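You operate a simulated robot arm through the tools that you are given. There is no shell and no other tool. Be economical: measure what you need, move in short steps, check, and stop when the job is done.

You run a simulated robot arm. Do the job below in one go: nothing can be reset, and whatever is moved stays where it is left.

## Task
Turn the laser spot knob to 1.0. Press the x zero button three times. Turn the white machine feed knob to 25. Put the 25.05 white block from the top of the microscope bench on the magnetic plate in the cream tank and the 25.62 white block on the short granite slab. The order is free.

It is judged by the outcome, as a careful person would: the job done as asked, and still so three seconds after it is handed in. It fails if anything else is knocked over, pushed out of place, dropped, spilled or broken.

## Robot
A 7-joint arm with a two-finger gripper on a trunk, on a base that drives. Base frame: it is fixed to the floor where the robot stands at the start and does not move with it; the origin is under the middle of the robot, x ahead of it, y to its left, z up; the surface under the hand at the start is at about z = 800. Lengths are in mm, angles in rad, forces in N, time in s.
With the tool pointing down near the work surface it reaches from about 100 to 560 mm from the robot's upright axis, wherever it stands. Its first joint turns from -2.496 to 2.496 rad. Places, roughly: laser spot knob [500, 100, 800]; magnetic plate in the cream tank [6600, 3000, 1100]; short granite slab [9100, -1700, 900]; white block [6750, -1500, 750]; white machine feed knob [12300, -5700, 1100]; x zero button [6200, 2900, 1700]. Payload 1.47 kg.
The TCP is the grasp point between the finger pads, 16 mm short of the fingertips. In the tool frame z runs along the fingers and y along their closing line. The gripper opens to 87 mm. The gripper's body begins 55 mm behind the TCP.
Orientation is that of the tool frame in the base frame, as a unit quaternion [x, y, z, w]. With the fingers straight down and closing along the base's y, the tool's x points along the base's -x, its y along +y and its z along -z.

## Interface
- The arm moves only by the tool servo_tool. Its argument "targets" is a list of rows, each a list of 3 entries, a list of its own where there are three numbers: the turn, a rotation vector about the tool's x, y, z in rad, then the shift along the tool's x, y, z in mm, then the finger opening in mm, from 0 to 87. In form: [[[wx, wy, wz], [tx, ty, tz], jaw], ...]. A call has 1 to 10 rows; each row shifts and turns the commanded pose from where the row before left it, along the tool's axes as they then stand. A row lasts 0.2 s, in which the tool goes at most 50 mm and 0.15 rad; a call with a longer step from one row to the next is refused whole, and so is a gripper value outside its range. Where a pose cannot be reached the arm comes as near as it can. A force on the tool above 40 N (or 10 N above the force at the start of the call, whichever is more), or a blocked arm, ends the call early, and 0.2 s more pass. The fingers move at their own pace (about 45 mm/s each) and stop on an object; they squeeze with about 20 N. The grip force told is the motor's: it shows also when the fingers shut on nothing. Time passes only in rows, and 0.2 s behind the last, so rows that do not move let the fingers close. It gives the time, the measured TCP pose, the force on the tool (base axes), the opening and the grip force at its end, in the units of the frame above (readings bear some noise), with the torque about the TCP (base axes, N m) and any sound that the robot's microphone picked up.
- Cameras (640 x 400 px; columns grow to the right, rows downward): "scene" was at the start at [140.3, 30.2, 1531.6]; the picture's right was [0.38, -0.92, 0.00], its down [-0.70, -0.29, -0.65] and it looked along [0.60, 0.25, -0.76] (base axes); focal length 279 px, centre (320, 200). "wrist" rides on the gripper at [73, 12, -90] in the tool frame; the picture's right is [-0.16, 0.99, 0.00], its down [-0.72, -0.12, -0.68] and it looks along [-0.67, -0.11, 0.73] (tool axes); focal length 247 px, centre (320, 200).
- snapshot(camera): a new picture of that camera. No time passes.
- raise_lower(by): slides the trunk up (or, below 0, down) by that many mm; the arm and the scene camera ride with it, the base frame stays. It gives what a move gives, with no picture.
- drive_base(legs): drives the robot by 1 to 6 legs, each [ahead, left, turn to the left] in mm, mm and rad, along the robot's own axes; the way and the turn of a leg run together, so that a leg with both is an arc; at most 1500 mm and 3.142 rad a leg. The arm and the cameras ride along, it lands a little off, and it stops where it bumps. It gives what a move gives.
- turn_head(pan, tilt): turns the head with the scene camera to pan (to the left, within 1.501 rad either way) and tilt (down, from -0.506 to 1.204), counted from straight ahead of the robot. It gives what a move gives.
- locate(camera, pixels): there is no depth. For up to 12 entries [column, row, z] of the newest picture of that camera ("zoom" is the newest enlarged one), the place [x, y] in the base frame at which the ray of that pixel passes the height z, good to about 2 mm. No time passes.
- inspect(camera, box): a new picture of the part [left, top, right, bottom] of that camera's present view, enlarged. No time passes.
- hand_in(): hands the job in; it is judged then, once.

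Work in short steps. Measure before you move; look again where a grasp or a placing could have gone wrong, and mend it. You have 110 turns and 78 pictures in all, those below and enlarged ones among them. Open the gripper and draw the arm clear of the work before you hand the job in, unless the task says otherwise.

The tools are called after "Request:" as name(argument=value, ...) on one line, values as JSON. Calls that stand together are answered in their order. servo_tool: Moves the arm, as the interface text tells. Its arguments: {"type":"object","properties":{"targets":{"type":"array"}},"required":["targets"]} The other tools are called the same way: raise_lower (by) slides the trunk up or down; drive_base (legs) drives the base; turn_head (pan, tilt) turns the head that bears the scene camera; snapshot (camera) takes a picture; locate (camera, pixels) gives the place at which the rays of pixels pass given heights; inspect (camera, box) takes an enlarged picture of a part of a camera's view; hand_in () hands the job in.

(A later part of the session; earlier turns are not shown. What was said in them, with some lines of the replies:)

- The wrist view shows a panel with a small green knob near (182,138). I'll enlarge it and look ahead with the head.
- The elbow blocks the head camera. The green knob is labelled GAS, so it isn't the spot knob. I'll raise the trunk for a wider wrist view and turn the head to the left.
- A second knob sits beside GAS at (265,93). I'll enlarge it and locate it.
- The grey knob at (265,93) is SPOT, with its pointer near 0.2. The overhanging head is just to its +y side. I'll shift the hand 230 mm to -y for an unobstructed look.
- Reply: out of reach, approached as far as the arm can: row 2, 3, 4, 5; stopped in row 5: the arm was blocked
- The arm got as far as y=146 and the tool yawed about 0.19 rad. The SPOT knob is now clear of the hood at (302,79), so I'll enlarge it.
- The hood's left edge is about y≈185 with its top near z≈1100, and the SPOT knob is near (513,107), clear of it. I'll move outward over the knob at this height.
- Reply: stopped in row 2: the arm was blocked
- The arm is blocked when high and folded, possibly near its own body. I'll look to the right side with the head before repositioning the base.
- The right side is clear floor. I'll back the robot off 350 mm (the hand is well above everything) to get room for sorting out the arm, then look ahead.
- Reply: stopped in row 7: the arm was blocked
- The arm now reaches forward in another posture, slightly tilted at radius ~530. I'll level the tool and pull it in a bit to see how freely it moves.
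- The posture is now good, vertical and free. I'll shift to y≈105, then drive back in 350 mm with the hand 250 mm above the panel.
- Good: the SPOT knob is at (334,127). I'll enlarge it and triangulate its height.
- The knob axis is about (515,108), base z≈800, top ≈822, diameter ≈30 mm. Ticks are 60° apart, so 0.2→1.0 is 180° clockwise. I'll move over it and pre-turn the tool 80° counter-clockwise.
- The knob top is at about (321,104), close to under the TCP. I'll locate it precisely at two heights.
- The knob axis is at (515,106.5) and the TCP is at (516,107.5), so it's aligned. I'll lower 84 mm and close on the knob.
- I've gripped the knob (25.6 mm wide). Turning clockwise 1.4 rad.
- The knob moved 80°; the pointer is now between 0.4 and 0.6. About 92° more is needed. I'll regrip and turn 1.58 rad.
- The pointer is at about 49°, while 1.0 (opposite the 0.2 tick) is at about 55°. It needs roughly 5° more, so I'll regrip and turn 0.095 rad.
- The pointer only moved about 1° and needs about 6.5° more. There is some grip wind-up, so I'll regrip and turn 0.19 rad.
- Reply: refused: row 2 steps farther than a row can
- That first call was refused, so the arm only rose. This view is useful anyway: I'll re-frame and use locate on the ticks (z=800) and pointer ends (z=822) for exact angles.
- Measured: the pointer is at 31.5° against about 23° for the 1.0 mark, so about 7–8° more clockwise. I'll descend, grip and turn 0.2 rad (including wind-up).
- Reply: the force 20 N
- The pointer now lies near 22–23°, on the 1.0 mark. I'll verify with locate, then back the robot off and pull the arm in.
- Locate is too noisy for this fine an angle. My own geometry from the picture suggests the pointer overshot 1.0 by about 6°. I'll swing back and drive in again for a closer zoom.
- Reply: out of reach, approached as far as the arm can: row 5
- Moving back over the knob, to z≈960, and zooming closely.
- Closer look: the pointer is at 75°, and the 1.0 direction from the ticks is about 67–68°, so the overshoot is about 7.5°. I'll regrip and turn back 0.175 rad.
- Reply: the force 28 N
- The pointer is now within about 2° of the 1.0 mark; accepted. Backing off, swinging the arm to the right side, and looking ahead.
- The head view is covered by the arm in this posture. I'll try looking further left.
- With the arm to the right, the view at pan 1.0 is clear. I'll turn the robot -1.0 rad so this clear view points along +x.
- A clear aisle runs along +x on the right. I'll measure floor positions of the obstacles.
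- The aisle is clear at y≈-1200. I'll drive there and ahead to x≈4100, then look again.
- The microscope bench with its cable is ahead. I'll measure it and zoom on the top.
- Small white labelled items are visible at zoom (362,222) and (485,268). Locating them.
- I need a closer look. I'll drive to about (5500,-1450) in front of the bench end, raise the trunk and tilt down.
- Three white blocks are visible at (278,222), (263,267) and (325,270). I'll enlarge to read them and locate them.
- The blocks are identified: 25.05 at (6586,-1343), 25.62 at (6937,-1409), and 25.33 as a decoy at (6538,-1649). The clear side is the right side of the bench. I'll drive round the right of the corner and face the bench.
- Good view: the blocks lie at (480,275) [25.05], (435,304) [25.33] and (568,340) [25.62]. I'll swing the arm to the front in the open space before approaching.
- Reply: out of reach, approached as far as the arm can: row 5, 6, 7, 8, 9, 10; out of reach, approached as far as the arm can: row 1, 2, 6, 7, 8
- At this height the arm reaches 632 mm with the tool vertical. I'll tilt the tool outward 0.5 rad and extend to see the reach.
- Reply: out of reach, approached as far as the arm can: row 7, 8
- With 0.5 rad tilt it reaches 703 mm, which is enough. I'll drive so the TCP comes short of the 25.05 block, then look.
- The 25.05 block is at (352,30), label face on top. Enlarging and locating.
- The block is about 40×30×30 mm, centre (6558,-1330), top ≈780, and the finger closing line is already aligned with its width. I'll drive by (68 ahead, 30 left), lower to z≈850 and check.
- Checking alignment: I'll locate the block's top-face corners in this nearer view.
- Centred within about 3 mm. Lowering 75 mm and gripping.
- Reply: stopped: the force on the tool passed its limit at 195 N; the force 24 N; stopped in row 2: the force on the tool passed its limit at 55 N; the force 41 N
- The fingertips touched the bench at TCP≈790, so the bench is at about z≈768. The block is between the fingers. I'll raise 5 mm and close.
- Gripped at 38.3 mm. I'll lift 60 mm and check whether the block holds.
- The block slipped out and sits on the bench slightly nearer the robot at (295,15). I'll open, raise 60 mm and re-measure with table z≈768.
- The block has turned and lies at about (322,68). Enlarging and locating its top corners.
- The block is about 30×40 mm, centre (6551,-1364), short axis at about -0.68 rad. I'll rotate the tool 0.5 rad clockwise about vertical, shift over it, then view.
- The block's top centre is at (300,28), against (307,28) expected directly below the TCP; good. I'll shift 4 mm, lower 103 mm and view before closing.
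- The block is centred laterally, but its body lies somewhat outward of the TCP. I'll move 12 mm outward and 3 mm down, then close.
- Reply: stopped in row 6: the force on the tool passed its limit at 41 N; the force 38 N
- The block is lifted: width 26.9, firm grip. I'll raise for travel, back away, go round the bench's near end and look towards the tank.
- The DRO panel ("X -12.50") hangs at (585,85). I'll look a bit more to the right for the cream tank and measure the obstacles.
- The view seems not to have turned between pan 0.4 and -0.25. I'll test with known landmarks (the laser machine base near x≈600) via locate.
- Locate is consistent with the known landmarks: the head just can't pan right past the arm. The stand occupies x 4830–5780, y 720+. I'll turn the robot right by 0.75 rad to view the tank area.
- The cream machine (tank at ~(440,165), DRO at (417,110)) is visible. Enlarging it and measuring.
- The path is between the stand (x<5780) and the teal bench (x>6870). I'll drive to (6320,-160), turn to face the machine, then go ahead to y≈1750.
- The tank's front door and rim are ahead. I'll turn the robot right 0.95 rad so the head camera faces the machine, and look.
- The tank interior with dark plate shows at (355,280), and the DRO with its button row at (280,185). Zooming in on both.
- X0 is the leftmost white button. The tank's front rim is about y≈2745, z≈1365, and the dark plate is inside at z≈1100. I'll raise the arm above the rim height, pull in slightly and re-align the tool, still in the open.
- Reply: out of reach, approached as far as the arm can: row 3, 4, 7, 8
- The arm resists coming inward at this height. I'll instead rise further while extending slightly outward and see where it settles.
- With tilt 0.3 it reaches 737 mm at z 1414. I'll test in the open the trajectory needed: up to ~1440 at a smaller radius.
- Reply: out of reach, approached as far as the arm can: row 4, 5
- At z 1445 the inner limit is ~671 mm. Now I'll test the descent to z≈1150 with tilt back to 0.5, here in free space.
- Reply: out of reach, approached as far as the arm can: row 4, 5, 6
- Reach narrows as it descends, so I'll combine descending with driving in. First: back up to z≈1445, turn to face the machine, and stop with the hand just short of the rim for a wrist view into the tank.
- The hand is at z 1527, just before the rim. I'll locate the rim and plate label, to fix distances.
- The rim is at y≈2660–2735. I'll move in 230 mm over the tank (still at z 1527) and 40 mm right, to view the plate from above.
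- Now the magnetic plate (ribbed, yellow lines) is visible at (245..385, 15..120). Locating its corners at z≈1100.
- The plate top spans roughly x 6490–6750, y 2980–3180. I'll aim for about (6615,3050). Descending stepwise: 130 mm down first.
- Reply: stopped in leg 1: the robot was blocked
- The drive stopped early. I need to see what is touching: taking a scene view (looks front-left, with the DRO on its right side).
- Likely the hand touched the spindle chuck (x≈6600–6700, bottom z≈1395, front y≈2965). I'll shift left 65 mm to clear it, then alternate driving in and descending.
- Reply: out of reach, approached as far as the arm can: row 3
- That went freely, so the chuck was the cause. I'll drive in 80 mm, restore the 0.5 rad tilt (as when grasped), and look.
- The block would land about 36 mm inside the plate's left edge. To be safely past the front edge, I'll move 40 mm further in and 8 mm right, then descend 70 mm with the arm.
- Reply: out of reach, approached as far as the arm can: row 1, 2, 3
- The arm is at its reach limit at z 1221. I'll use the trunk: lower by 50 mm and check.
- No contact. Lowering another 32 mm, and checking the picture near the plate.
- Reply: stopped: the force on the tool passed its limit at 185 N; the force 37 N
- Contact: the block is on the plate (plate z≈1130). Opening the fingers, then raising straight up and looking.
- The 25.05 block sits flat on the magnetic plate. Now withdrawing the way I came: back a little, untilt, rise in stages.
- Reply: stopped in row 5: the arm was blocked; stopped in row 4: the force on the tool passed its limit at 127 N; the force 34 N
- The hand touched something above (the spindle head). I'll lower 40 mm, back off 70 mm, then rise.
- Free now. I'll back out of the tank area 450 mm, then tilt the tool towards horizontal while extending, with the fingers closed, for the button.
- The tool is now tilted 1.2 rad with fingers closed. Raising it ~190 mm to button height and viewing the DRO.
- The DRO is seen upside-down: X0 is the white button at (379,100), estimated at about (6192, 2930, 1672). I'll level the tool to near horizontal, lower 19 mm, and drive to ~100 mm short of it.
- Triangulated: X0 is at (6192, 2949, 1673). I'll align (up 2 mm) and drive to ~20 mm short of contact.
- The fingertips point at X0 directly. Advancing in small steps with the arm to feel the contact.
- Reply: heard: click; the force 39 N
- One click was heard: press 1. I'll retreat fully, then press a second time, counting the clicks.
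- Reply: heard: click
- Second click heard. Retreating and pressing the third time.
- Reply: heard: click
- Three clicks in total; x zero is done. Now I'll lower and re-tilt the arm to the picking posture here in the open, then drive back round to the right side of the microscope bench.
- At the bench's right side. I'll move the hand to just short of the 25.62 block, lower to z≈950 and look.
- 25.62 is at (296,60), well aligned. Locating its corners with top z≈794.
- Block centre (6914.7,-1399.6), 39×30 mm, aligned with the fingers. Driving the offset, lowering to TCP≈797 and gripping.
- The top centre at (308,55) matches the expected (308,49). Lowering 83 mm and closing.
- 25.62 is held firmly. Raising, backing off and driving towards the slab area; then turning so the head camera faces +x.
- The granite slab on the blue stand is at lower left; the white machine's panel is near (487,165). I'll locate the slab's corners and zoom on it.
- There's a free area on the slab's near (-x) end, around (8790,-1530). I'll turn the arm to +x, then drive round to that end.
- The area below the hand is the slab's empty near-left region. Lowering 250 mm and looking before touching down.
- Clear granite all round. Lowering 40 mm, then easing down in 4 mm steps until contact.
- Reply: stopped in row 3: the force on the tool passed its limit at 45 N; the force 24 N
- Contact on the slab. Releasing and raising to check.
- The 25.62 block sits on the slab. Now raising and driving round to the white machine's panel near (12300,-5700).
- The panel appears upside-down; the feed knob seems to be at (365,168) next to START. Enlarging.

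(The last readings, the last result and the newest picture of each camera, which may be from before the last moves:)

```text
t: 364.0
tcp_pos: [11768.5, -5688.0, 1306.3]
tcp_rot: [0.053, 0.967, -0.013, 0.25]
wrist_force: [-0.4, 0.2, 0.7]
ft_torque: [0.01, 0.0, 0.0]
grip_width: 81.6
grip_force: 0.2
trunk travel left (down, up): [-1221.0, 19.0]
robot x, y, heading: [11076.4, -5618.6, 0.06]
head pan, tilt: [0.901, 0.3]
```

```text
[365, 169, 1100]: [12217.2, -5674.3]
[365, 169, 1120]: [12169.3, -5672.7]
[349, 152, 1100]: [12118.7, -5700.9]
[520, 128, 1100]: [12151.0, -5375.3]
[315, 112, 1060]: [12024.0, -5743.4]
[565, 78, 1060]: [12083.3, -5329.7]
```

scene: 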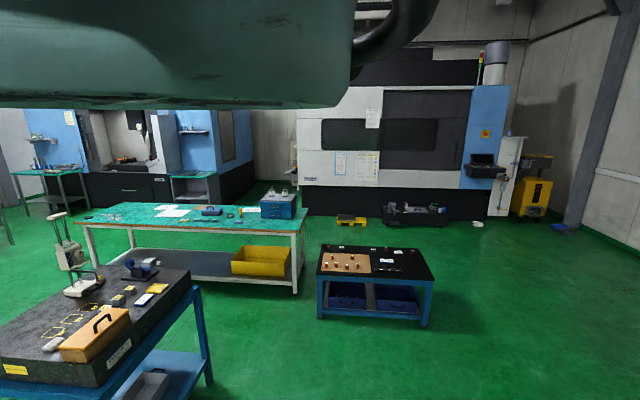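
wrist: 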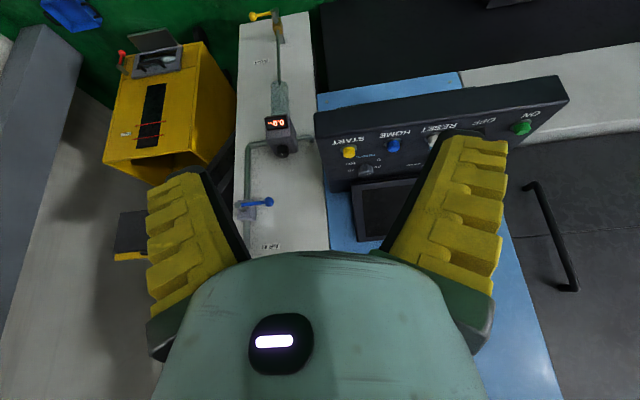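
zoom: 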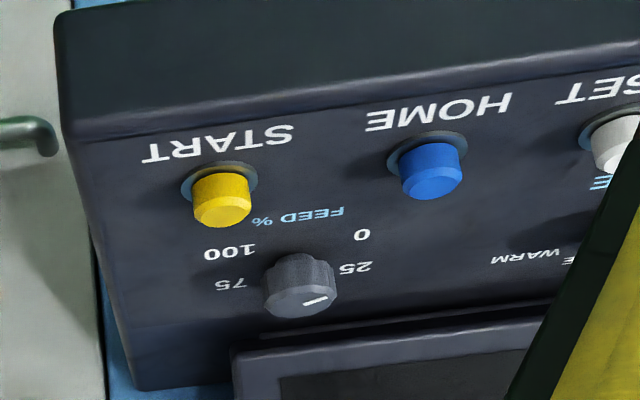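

FEED % knob: the labels run 0, 25, (50), 75, 100, the pointer is at 0, and the console face is nearly horizontal. I'll set the tool vertical and move closer for a second view, to triangulate.

Request:
servo_tool(targets=[[[0, 0.127, 0], [18, 0, -10], 60], [[0, 0.127, 0], [19, 0, -7], 60], [[0, 0.127, 0], [20, 0, -5], 60], [[0, 0.125, 0], [20, 0, -2], 60], [[0, 0, 0], [0, 0, 0], 60]])

Request:
drive_base(legs=[[440, -28, 0]])

Request:
snapshot(camera="wrist")

```text
t: 365.2
tcp_pos: [11686.6, -5679.7, 1305.9]
tcp_rot: [0.053, 0.999, 0.002, -0.001]
wrist_force: [-0.6, 0.2, 0.2]
ft_torque: [0.01, 0.01, -0.02]
grip_width: 64.7
grip_force: 3.3
trunk travel left (down, up): [-1221.0, 19.0]
robot x, y, heading: [11074.3, -5621.3, 0.06]
head pan, tilt: [0.901, 0.3]
```

```text
t: 367.8
tcp_pos: [12126.7, -5685.6, 1304.5]
tcp_rot: [0.055, 0.998, 0.001, -0.001]
wrist_force: [0.3, 0.4, -1.0]
ft_torque: [0.01, 0.0, -0.01]
grip_width: 64.5
grip_force: 3.4
trunk travel left (down, up): [-1221.0, 19.0]
robot x, y, heading: [11510.9, -5622.6, 0.052]
head pan, tilt: [0.901, 0.3]
```

```text
3 pictures are left
```

wrist: 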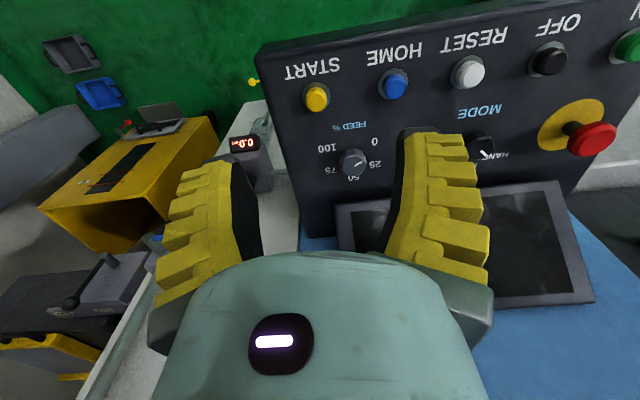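

Triangulated: knob cap at (12268,-5674,1084), panel nearly horizontal. One close zoom to read the pointer accurately.

Request:
inspect(camera="wrist", box=[315, 125, 395, 185])

```text
6.67 times, centred on (355, 155) of wrist
```

zoom: 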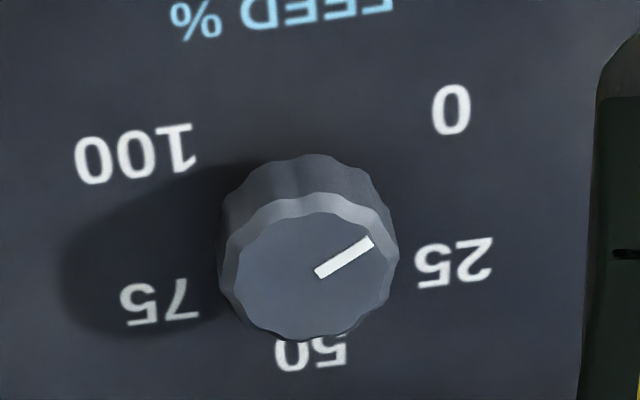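

The pointer is at 0 (30.6° against 33° for the 0 label); 25 is 60° clockwise. I'll drive over the knob, pre-turn the tool 1.05 rad counter-clockwise, and lower to just above the panel.

Request:
drive_base(legs=[[140, 5, 0]])

Request:
servo_tool(targets=[[[0, 0, -0.132], [0, 0, 0], 80], [[0, 0, -0.132], [0, 0, 0], 80], [[0, 0, -0.132], [0, 0, 0], 80], [[0, 0, -0.132], [0, 0, 0], 80], [[0, 0, -0.131], [0, 0, 0], 80], [[0, 0, -0.131], [0, 0, 0], 80], [[0, 0, -0.13], [0, 0, 0], 80], [[0, 0, -0.13], [0, 0, 0], 80], [[0, 0, 0], [0, 0, 0], 80]])

Request:
raise_lower(by=-180)

```text
t: 369.2
tcp_pos: [12264.8, -5672.0, 1307.1]
tcp_rot: [0.055, 0.998, 0.001, -0.001]
wrist_force: [1.1, 0.9, -0.3]
ft_torque: [0.0, -0.02, 0.0]
grip_width: 64.6
grip_force: 2.6
trunk travel left (down, up): [-1221.0, 19.0]
robot x, y, heading: [11653.5, -5607.9, 0.054]
head pan, tilt: [0.901, 0.3]
```

```text
t: 371.2
tcp_pos: [12265.4, -5672.1, 1305.3]
tcp_rot: [-0.454, 0.891, 0.001, 0.0]
wrist_force: [1.3, -0.2, -0.2]
ft_torque: [-0.03, -0.01, 0.02]
grip_width: 81.7
grip_force: 1.3
trunk travel left (down, up): [-1221.0, 19.0]
robot x, y, heading: [11653.1, -5614.1, 0.055]
head pan, tilt: [0.901, 0.3]
```

```text
t: 373.2
tcp_pos: [12265.7, -5672.0, 1125.7]
tcp_rot: [-0.453, 0.892, 0.002, -0.001]
wrist_force: [0.1, -1.0, -0.9]
ft_torque: [-0.02, 0.03, 0.0]
grip_width: 82.0
grip_force: 0.7
trunk travel left (down, up): [-1041.0, 199.0]
robot x, y, heading: [11653.7, -5612.0, 0.057]
head pan, tilt: [0.901, 0.3]
```

Aligned within ~3 mm. Lowering to ~1090 in the last small steps, then gripping.

Request:
raise_lower(by=-28)

Request:
servo_tool(targets=[[[0, 0, 0], [0, 0, 3], 80], [[0, 0, 0], [0, 0, 3], 80], [[0, 0, 0], [0, 0, 3], 80], [[0, 0, 0], [0, 0, 0], 30], [[0, 0, 0], [0, 0, 0], 20], [[0, 0, 0], [0, 0, 0], 20], [[0, 0, 0], [0, 0, 0], 20], [[0, 0, 0], [0, 0, 0], 20]])

```text
t: 373.9
tcp_pos: [12265.1, -5672.2, 1096.2]
tcp_rot: [-0.452, 0.892, 0.002, -0.001]
wrist_force: [-0.4, 0.0, 0.0]
ft_torque: [0.03, 0.0, -0.01]
grip_width: 81.6
grip_force: 1.0
trunk travel left (down, up): [-1013.0, 227.0]
robot x, y, heading: [11652.8, -5612.6, 0.053]
head pan, tilt: [0.901, 0.3]
```

```text
t: 375.7
tcp_pos: [12269.4, -5675.7, 1092.0]
tcp_rot: [-0.451, 0.892, -0.003, 0.003]
wrist_force: [19.9, -13.7, -0.2]
ft_torque: [0.06, -0.16, -0.2]
grip_width: 41.6
grip_force: 18.4
trunk travel left (down, up): [-1013.0, 227.0]
robot x, y, heading: [11653.1, -5611.0, 0.051]
head pan, tilt: [0.901, 0.3]
```

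Gripped (41.6 mm); the knob centred itself slightly off the command. I'll shift the command 5 mm to relieve the side force and then turn 1.05 rad clockwise.

Request:
servo_tool(targets=[[[0, 0, 0], [0, -5, 0], 20], [[0, 0, 0], [0, 0, 0], 20], [[0, 0, 0.131], [0, 0, 0], 20], [[0, 0, 0.131], [0, 0, 0], 20], [[0, 0, 0.131], [0, 0, 0], 20], [[0, 0, 0.131], [0, 0, 0], 20], [[0, 0, 0.131], [0, 0, 0], 20], [[0, 0, 0.131], [0, 0, 0], 20], [[0, 0, 0.131], [0, 0, 0], 20], [[0, 0, 0.133], [0, 0, 0], 20]])

Request:
servo_tool(targets=[[[0, 0, 0], [0, 0, 0], 20], [[0, 0, 0], [0, 0, 0], 60], [[0, 0, 0], [0, 0, 0], 80], [[0, 0, 0], [0, 0, 0], 80]])

Request:
raise_lower(by=150)

Request:
inspect(camera="wrist", box=[270, 30, 370, 110])

```text
t: 377.9
tcp_pos: [12270.7, -5673.8, 1090.1]
tcp_rot: [0.056, 0.998, 0.003, 0.0]
wrist_force: [-0.7, 3.2, 16.9]
ft_torque: [0.16, -0.12, 0.01]
grip_width: 36.7
grip_force: 29.8
trunk travel left (down, up): [-1013.0, 227.0]
robot x, y, heading: [11650.5, -5608.6, 0.062]
head pan, tilt: [0.901, 0.3]
```

```text
t: 378.9
tcp_pos: [12269.3, -5675.1, 1088.0]
tcp_rot: [0.055, 0.998, 0.001, -0.002]
wrist_force: [0.2, 0.2, -0.5]
ft_torque: [0.0, -0.01, 0.01]
grip_width: 81.5
grip_force: 0.4
trunk travel left (down, up): [-1013.0, 227.0]
robot x, y, heading: [11649.5, -5606.5, 0.052]
head pan, tilt: [0.901, 0.3]
```

```text
t: 380.6
tcp_pos: [12269.6, -5675.5, 1237.8]
tcp_rot: [0.056, 0.998, 0.001, -0.001]
wrist_force: [0.3, -0.1, 0.1]
ft_torque: [0.0, 0.0, 0.0]
grip_width: 81.6
grip_force: 0.7
trunk travel left (down, up): [-1163.0, 77.0]
robot x, y, heading: [11652.4, -5608.6, 0.052]
head pan, tilt: [0.901, 0.3]
```

```text
5.00 times, centred on (320, 70) of wrist
```

zoom: 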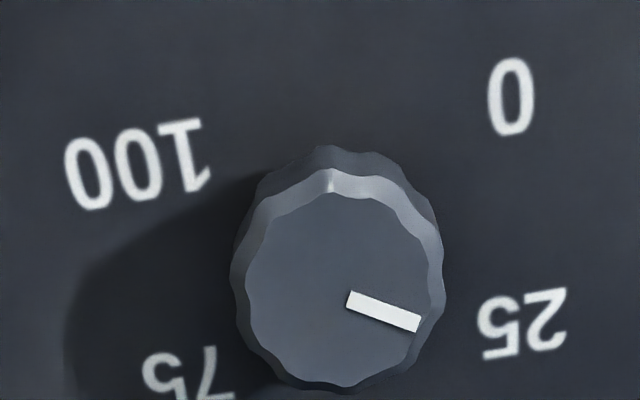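

The pointer reads about 5° short of 25 (17° against ~23°). I'll regrip at the same yaw and turn a further 0.18 rad, allowing for the slack seen before.

Request:
raise_lower(by=-150)

Request:
servo_tool(targets=[[[0, 0, 0], [0, 0, 0], 50], [[0, 0, 0], [0, 0, 0], 20], [[0, 0, 0], [0, 0, 0], 20], [[0, 0, 0], [0, 0, 0], 20], [[0, 0, 0], [0, 0, 0], 20], [[0, 0, 0.09], [0, 0, 0], 20], [[0, 0, 0.09], [0, 0, 0], 20], [[0, 0, 0], [0, 0, 0], 20], [[0, 0, 0], [0, 0, 0], 20]])

Request:
servo_tool(targets=[[[0, 0, 0], [0, 0, 0], 60], [[0, 0, 0], [0, 0, 0], 80], [[0, 0, 0], [0, 0, 0], 80]])

Request:
raise_lower(by=150)

Request:
servo_tool(targets=[[[0, 0, -0.09], [0, 0, 0], 80], [[0, 0, -0.09], [0, 0, 0], 80], [[0, 0, 0], [0, 0, 0], 80]])

Request:
inspect(camera="wrist", box=[270, 30, 370, 110])

```text
t: 382.4
tcp_pos: [12269.1, -5674.8, 1088.0]
tcp_rot: [0.056, 0.998, 0.0, -0.001]
wrist_force: [0.1, 0.4, -1.0]
ft_torque: [0.01, 0.0, 0.0]
grip_width: 81.7
grip_force: 1.2
trunk travel left (down, up): [-1013.0, 227.0]
robot x, y, heading: [11654.3, -5609.6, 0.053]
head pan, tilt: [0.901, 0.3]
```

```text
t: 384.4
tcp_pos: [12270.8, -5672.0, 1089.3]
tcp_rot: [0.145, 0.989, 0.004, -0.002]
wrist_force: [-7.5, 15.2, 15.0]
ft_torque: [0.12, 0.02, 0.12]
grip_width: 36.1
grip_force: 30.4
trunk travel left (down, up): [-1013.0, 227.0]
robot x, y, heading: [11649.8, -5611.9, 0.056]
head pan, tilt: [0.901, 0.3]
```

```text
t: 385.2
tcp_pos: [12269.0, -5676.0, 1087.8]
tcp_rot: [0.145, 0.989, 0.0, -0.001]
wrist_force: [0.6, -0.2, -0.9]
ft_torque: [-0.03, 0.02, 0.0]
grip_width: 81.6
grip_force: 1.4
trunk travel left (down, up): [-1013.0, 227.0]
robot x, y, heading: [11654.2, -5609.7, 0.052]
head pan, tilt: [0.901, 0.3]
```

```text
t: 386.9
tcp_pos: [12268.8, -5674.6, 1237.0]
tcp_rot: [0.145, 0.989, 0.001, -0.002]
wrist_force: [0.0, -0.5, -0.3]
ft_torque: [0.02, 0.06, 0.05]
grip_width: 81.9
grip_force: 1.5
trunk travel left (down, up): [-1163.0, 77.0]
robot x, y, heading: [11652.2, -5611.4, 0.055]
head pan, tilt: [0.901, 0.3]
```

```text
t: 387.7
tcp_pos: [12268.9, -5674.7, 1238.2]
tcp_rot: [0.055, 0.998, 0.001, -0.001]
wrist_force: [0.2, -0.2, 0.0]
ft_torque: [0.02, 0.02, 0.01]
grip_width: 81.7
grip_force: 0.9
trunk travel left (down, up): [-1163.0, 77.0]
robot x, y, heading: [11653.0, -5611.3, 0.054]
head pan, tilt: [0.901, 0.3]
```

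```text
5.00 times, centred on (320, 70) of wrist
```

zoom: 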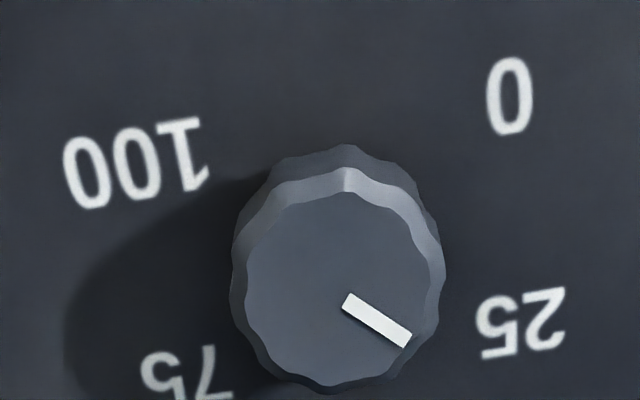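

The pointer is now at about 32° against ~24.5° for 25, so it overshot ~7°. The last regrip turned the knob 1:1, so I'll regrip at that same yaw (+0.18) and turn back 0.122 rad.

Request:
servo_tool(targets=[[[0, 0, 0.09], [0, 0, 0], 80], [[0, 0, 0.09], [0, 0, 0], 80], [[0, 0, 0], [0, 0, 0], 80]])

Request:
raise_lower(by=-150)

Request:
servo_tool(targets=[[[0, 0, 0], [0, 0, 0], 50], [[0, 0, 0], [0, 0, 0], 20], [[0, 0, 0], [0, 0, 0], 20], [[0, 0, 0], [0, 0, 0], 20], [[0, 0, 0], [0, 0, 0], 20], [[0, 0, -0.061], [0, 0, 0], 20], [[0, 0, -0.061], [0, 0, 0], 20], [[0, 0, 0], [0, 0, 0], 20], [[0, 0, 0], [0, 0, 0], 20]])

Request:
servo_tool(targets=[[[0, 0, 0], [0, 0, 0], 60], [[0, 0, 0], [0, 0, 0], 80], [[0, 0, 0], [0, 0, 0], 80]])

Request:
raise_lower(by=200)

Request:
drive_base(legs=[[-500, 0, 0]])

```text
t: 388.5
tcp_pos: [12269.5, -5674.9, 1238.4]
tcp_rot: [0.145, 0.989, 0.001, -0.003]
wrist_force: [0.4, -0.2, 0.3]
ft_torque: [0.02, 0.02, 0.03]
grip_width: 81.4
grip_force: 1.1
trunk travel left (down, up): [-1163.0, 77.0]
robot x, y, heading: [11653.3, -5611.4, 0.054]
head pan, tilt: [0.901, 0.3]
```

```text
t: 390.3
tcp_pos: [12269.8, -5675.4, 1088.1]
tcp_rot: [0.145, 0.989, 0.001, -0.001]
wrist_force: [0.7, -0.3, -0.5]
ft_torque: [0.01, -0.02, 0.03]
grip_width: 81.6
grip_force: 1.4
trunk travel left (down, up): [-1013.0, 227.0]
robot x, y, heading: [11654.6, -5607.3, 0.049]
head pan, tilt: [0.901, 0.3]
```

```text
t: 392.3
tcp_pos: [12270.9, -5673.4, 1088.2]
tcp_rot: [0.084, 0.996, 0.003, -0.001]
wrist_force: [-1.8, 11.5, 9.9]
ft_torque: [0.05, 0.07, 0.1]
grip_width: 34.7
grip_force: 30.3
trunk travel left (down, up): [-1013.0, 227.0]
robot x, y, heading: [11649.1, -5609.4, 0.056]
head pan, tilt: [0.901, 0.3]
```

```text
t: 393.1
tcp_pos: [12270.2, -5676.0, 1087.3]
tcp_rot: [0.085, 0.996, 0.001, -0.002]
wrist_force: [0.3, -0.6, -0.6]
ft_torque: [0.06, -0.03, -0.03]
grip_width: 81.8
grip_force: 0.7
trunk travel left (down, up): [-1013.0, 227.0]
robot x, y, heading: [11653.0, -5609.5, 0.053]
head pan, tilt: [0.901, 0.3]
```

```text
t: 395.3
tcp_pos: [12269.7, -5676.2, 1287.7]
tcp_rot: [0.084, 0.996, 0.001, -0.002]
wrist_force: [0.1, 0.9, -0.4]
ft_torque: [0.01, -0.01, -0.02]
grip_width: 81.7
grip_force: 1.2
trunk travel left (down, up): [-1213.0, 27.0]
robot x, y, heading: [11649.9, -5612.3, 0.052]
head pan, tilt: [0.901, 0.3]
```

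```text
t: 398.2
tcp_pos: [11772.1, -5703.9, 1288.5]
tcp_rot: [0.086, 0.996, 0.001, -0.001]
wrist_force: [0.0, -0.3, -0.6]
ft_torque: [-0.01, 0.01, 0.02]
grip_width: 81.9
grip_force: 1.2
trunk travel left (down, up): [-1213.0, 27.0]
robot x, y, heading: [11154.8, -5637.3, 0.051]
head pan, tilt: [0.901, 0.3]
```

All the steps have been carried out, the gripper is open and the arm is clear, so I'm handing in.

Request:
hand_in()

```text
The job is handed in.
```

I handed the job in with all five tasks carried out, but the final feed knob position was not checked by camera because I had no pictures left.

- **Laser spot knob:** set to 1.0. My last close picture put the pointer within about 2° of the mark.
- **X zero button:** pressed three times, with one click heard each time.
- **Feed knob:** set to about 25. The last picture showed it roughly 7° past 25. I then turned it back by that amount without seeing the result.
- **25.05 block:** on the magnetic plate in the cream tank, confirmed by picture. It slipped out on the first grasp and turned on the bench before I got it.
- **25.62 block:** on the short granite slab, confirmed by picture.

The hand touched parts of the cream machine twice, probably the spindle chuck going in and the spindle head coming out. Setting the 25.05 block down pressed on the plate at up to 185 N. I saw no damage or displaced parts in later views, though I did not look specifically at the spindle again.
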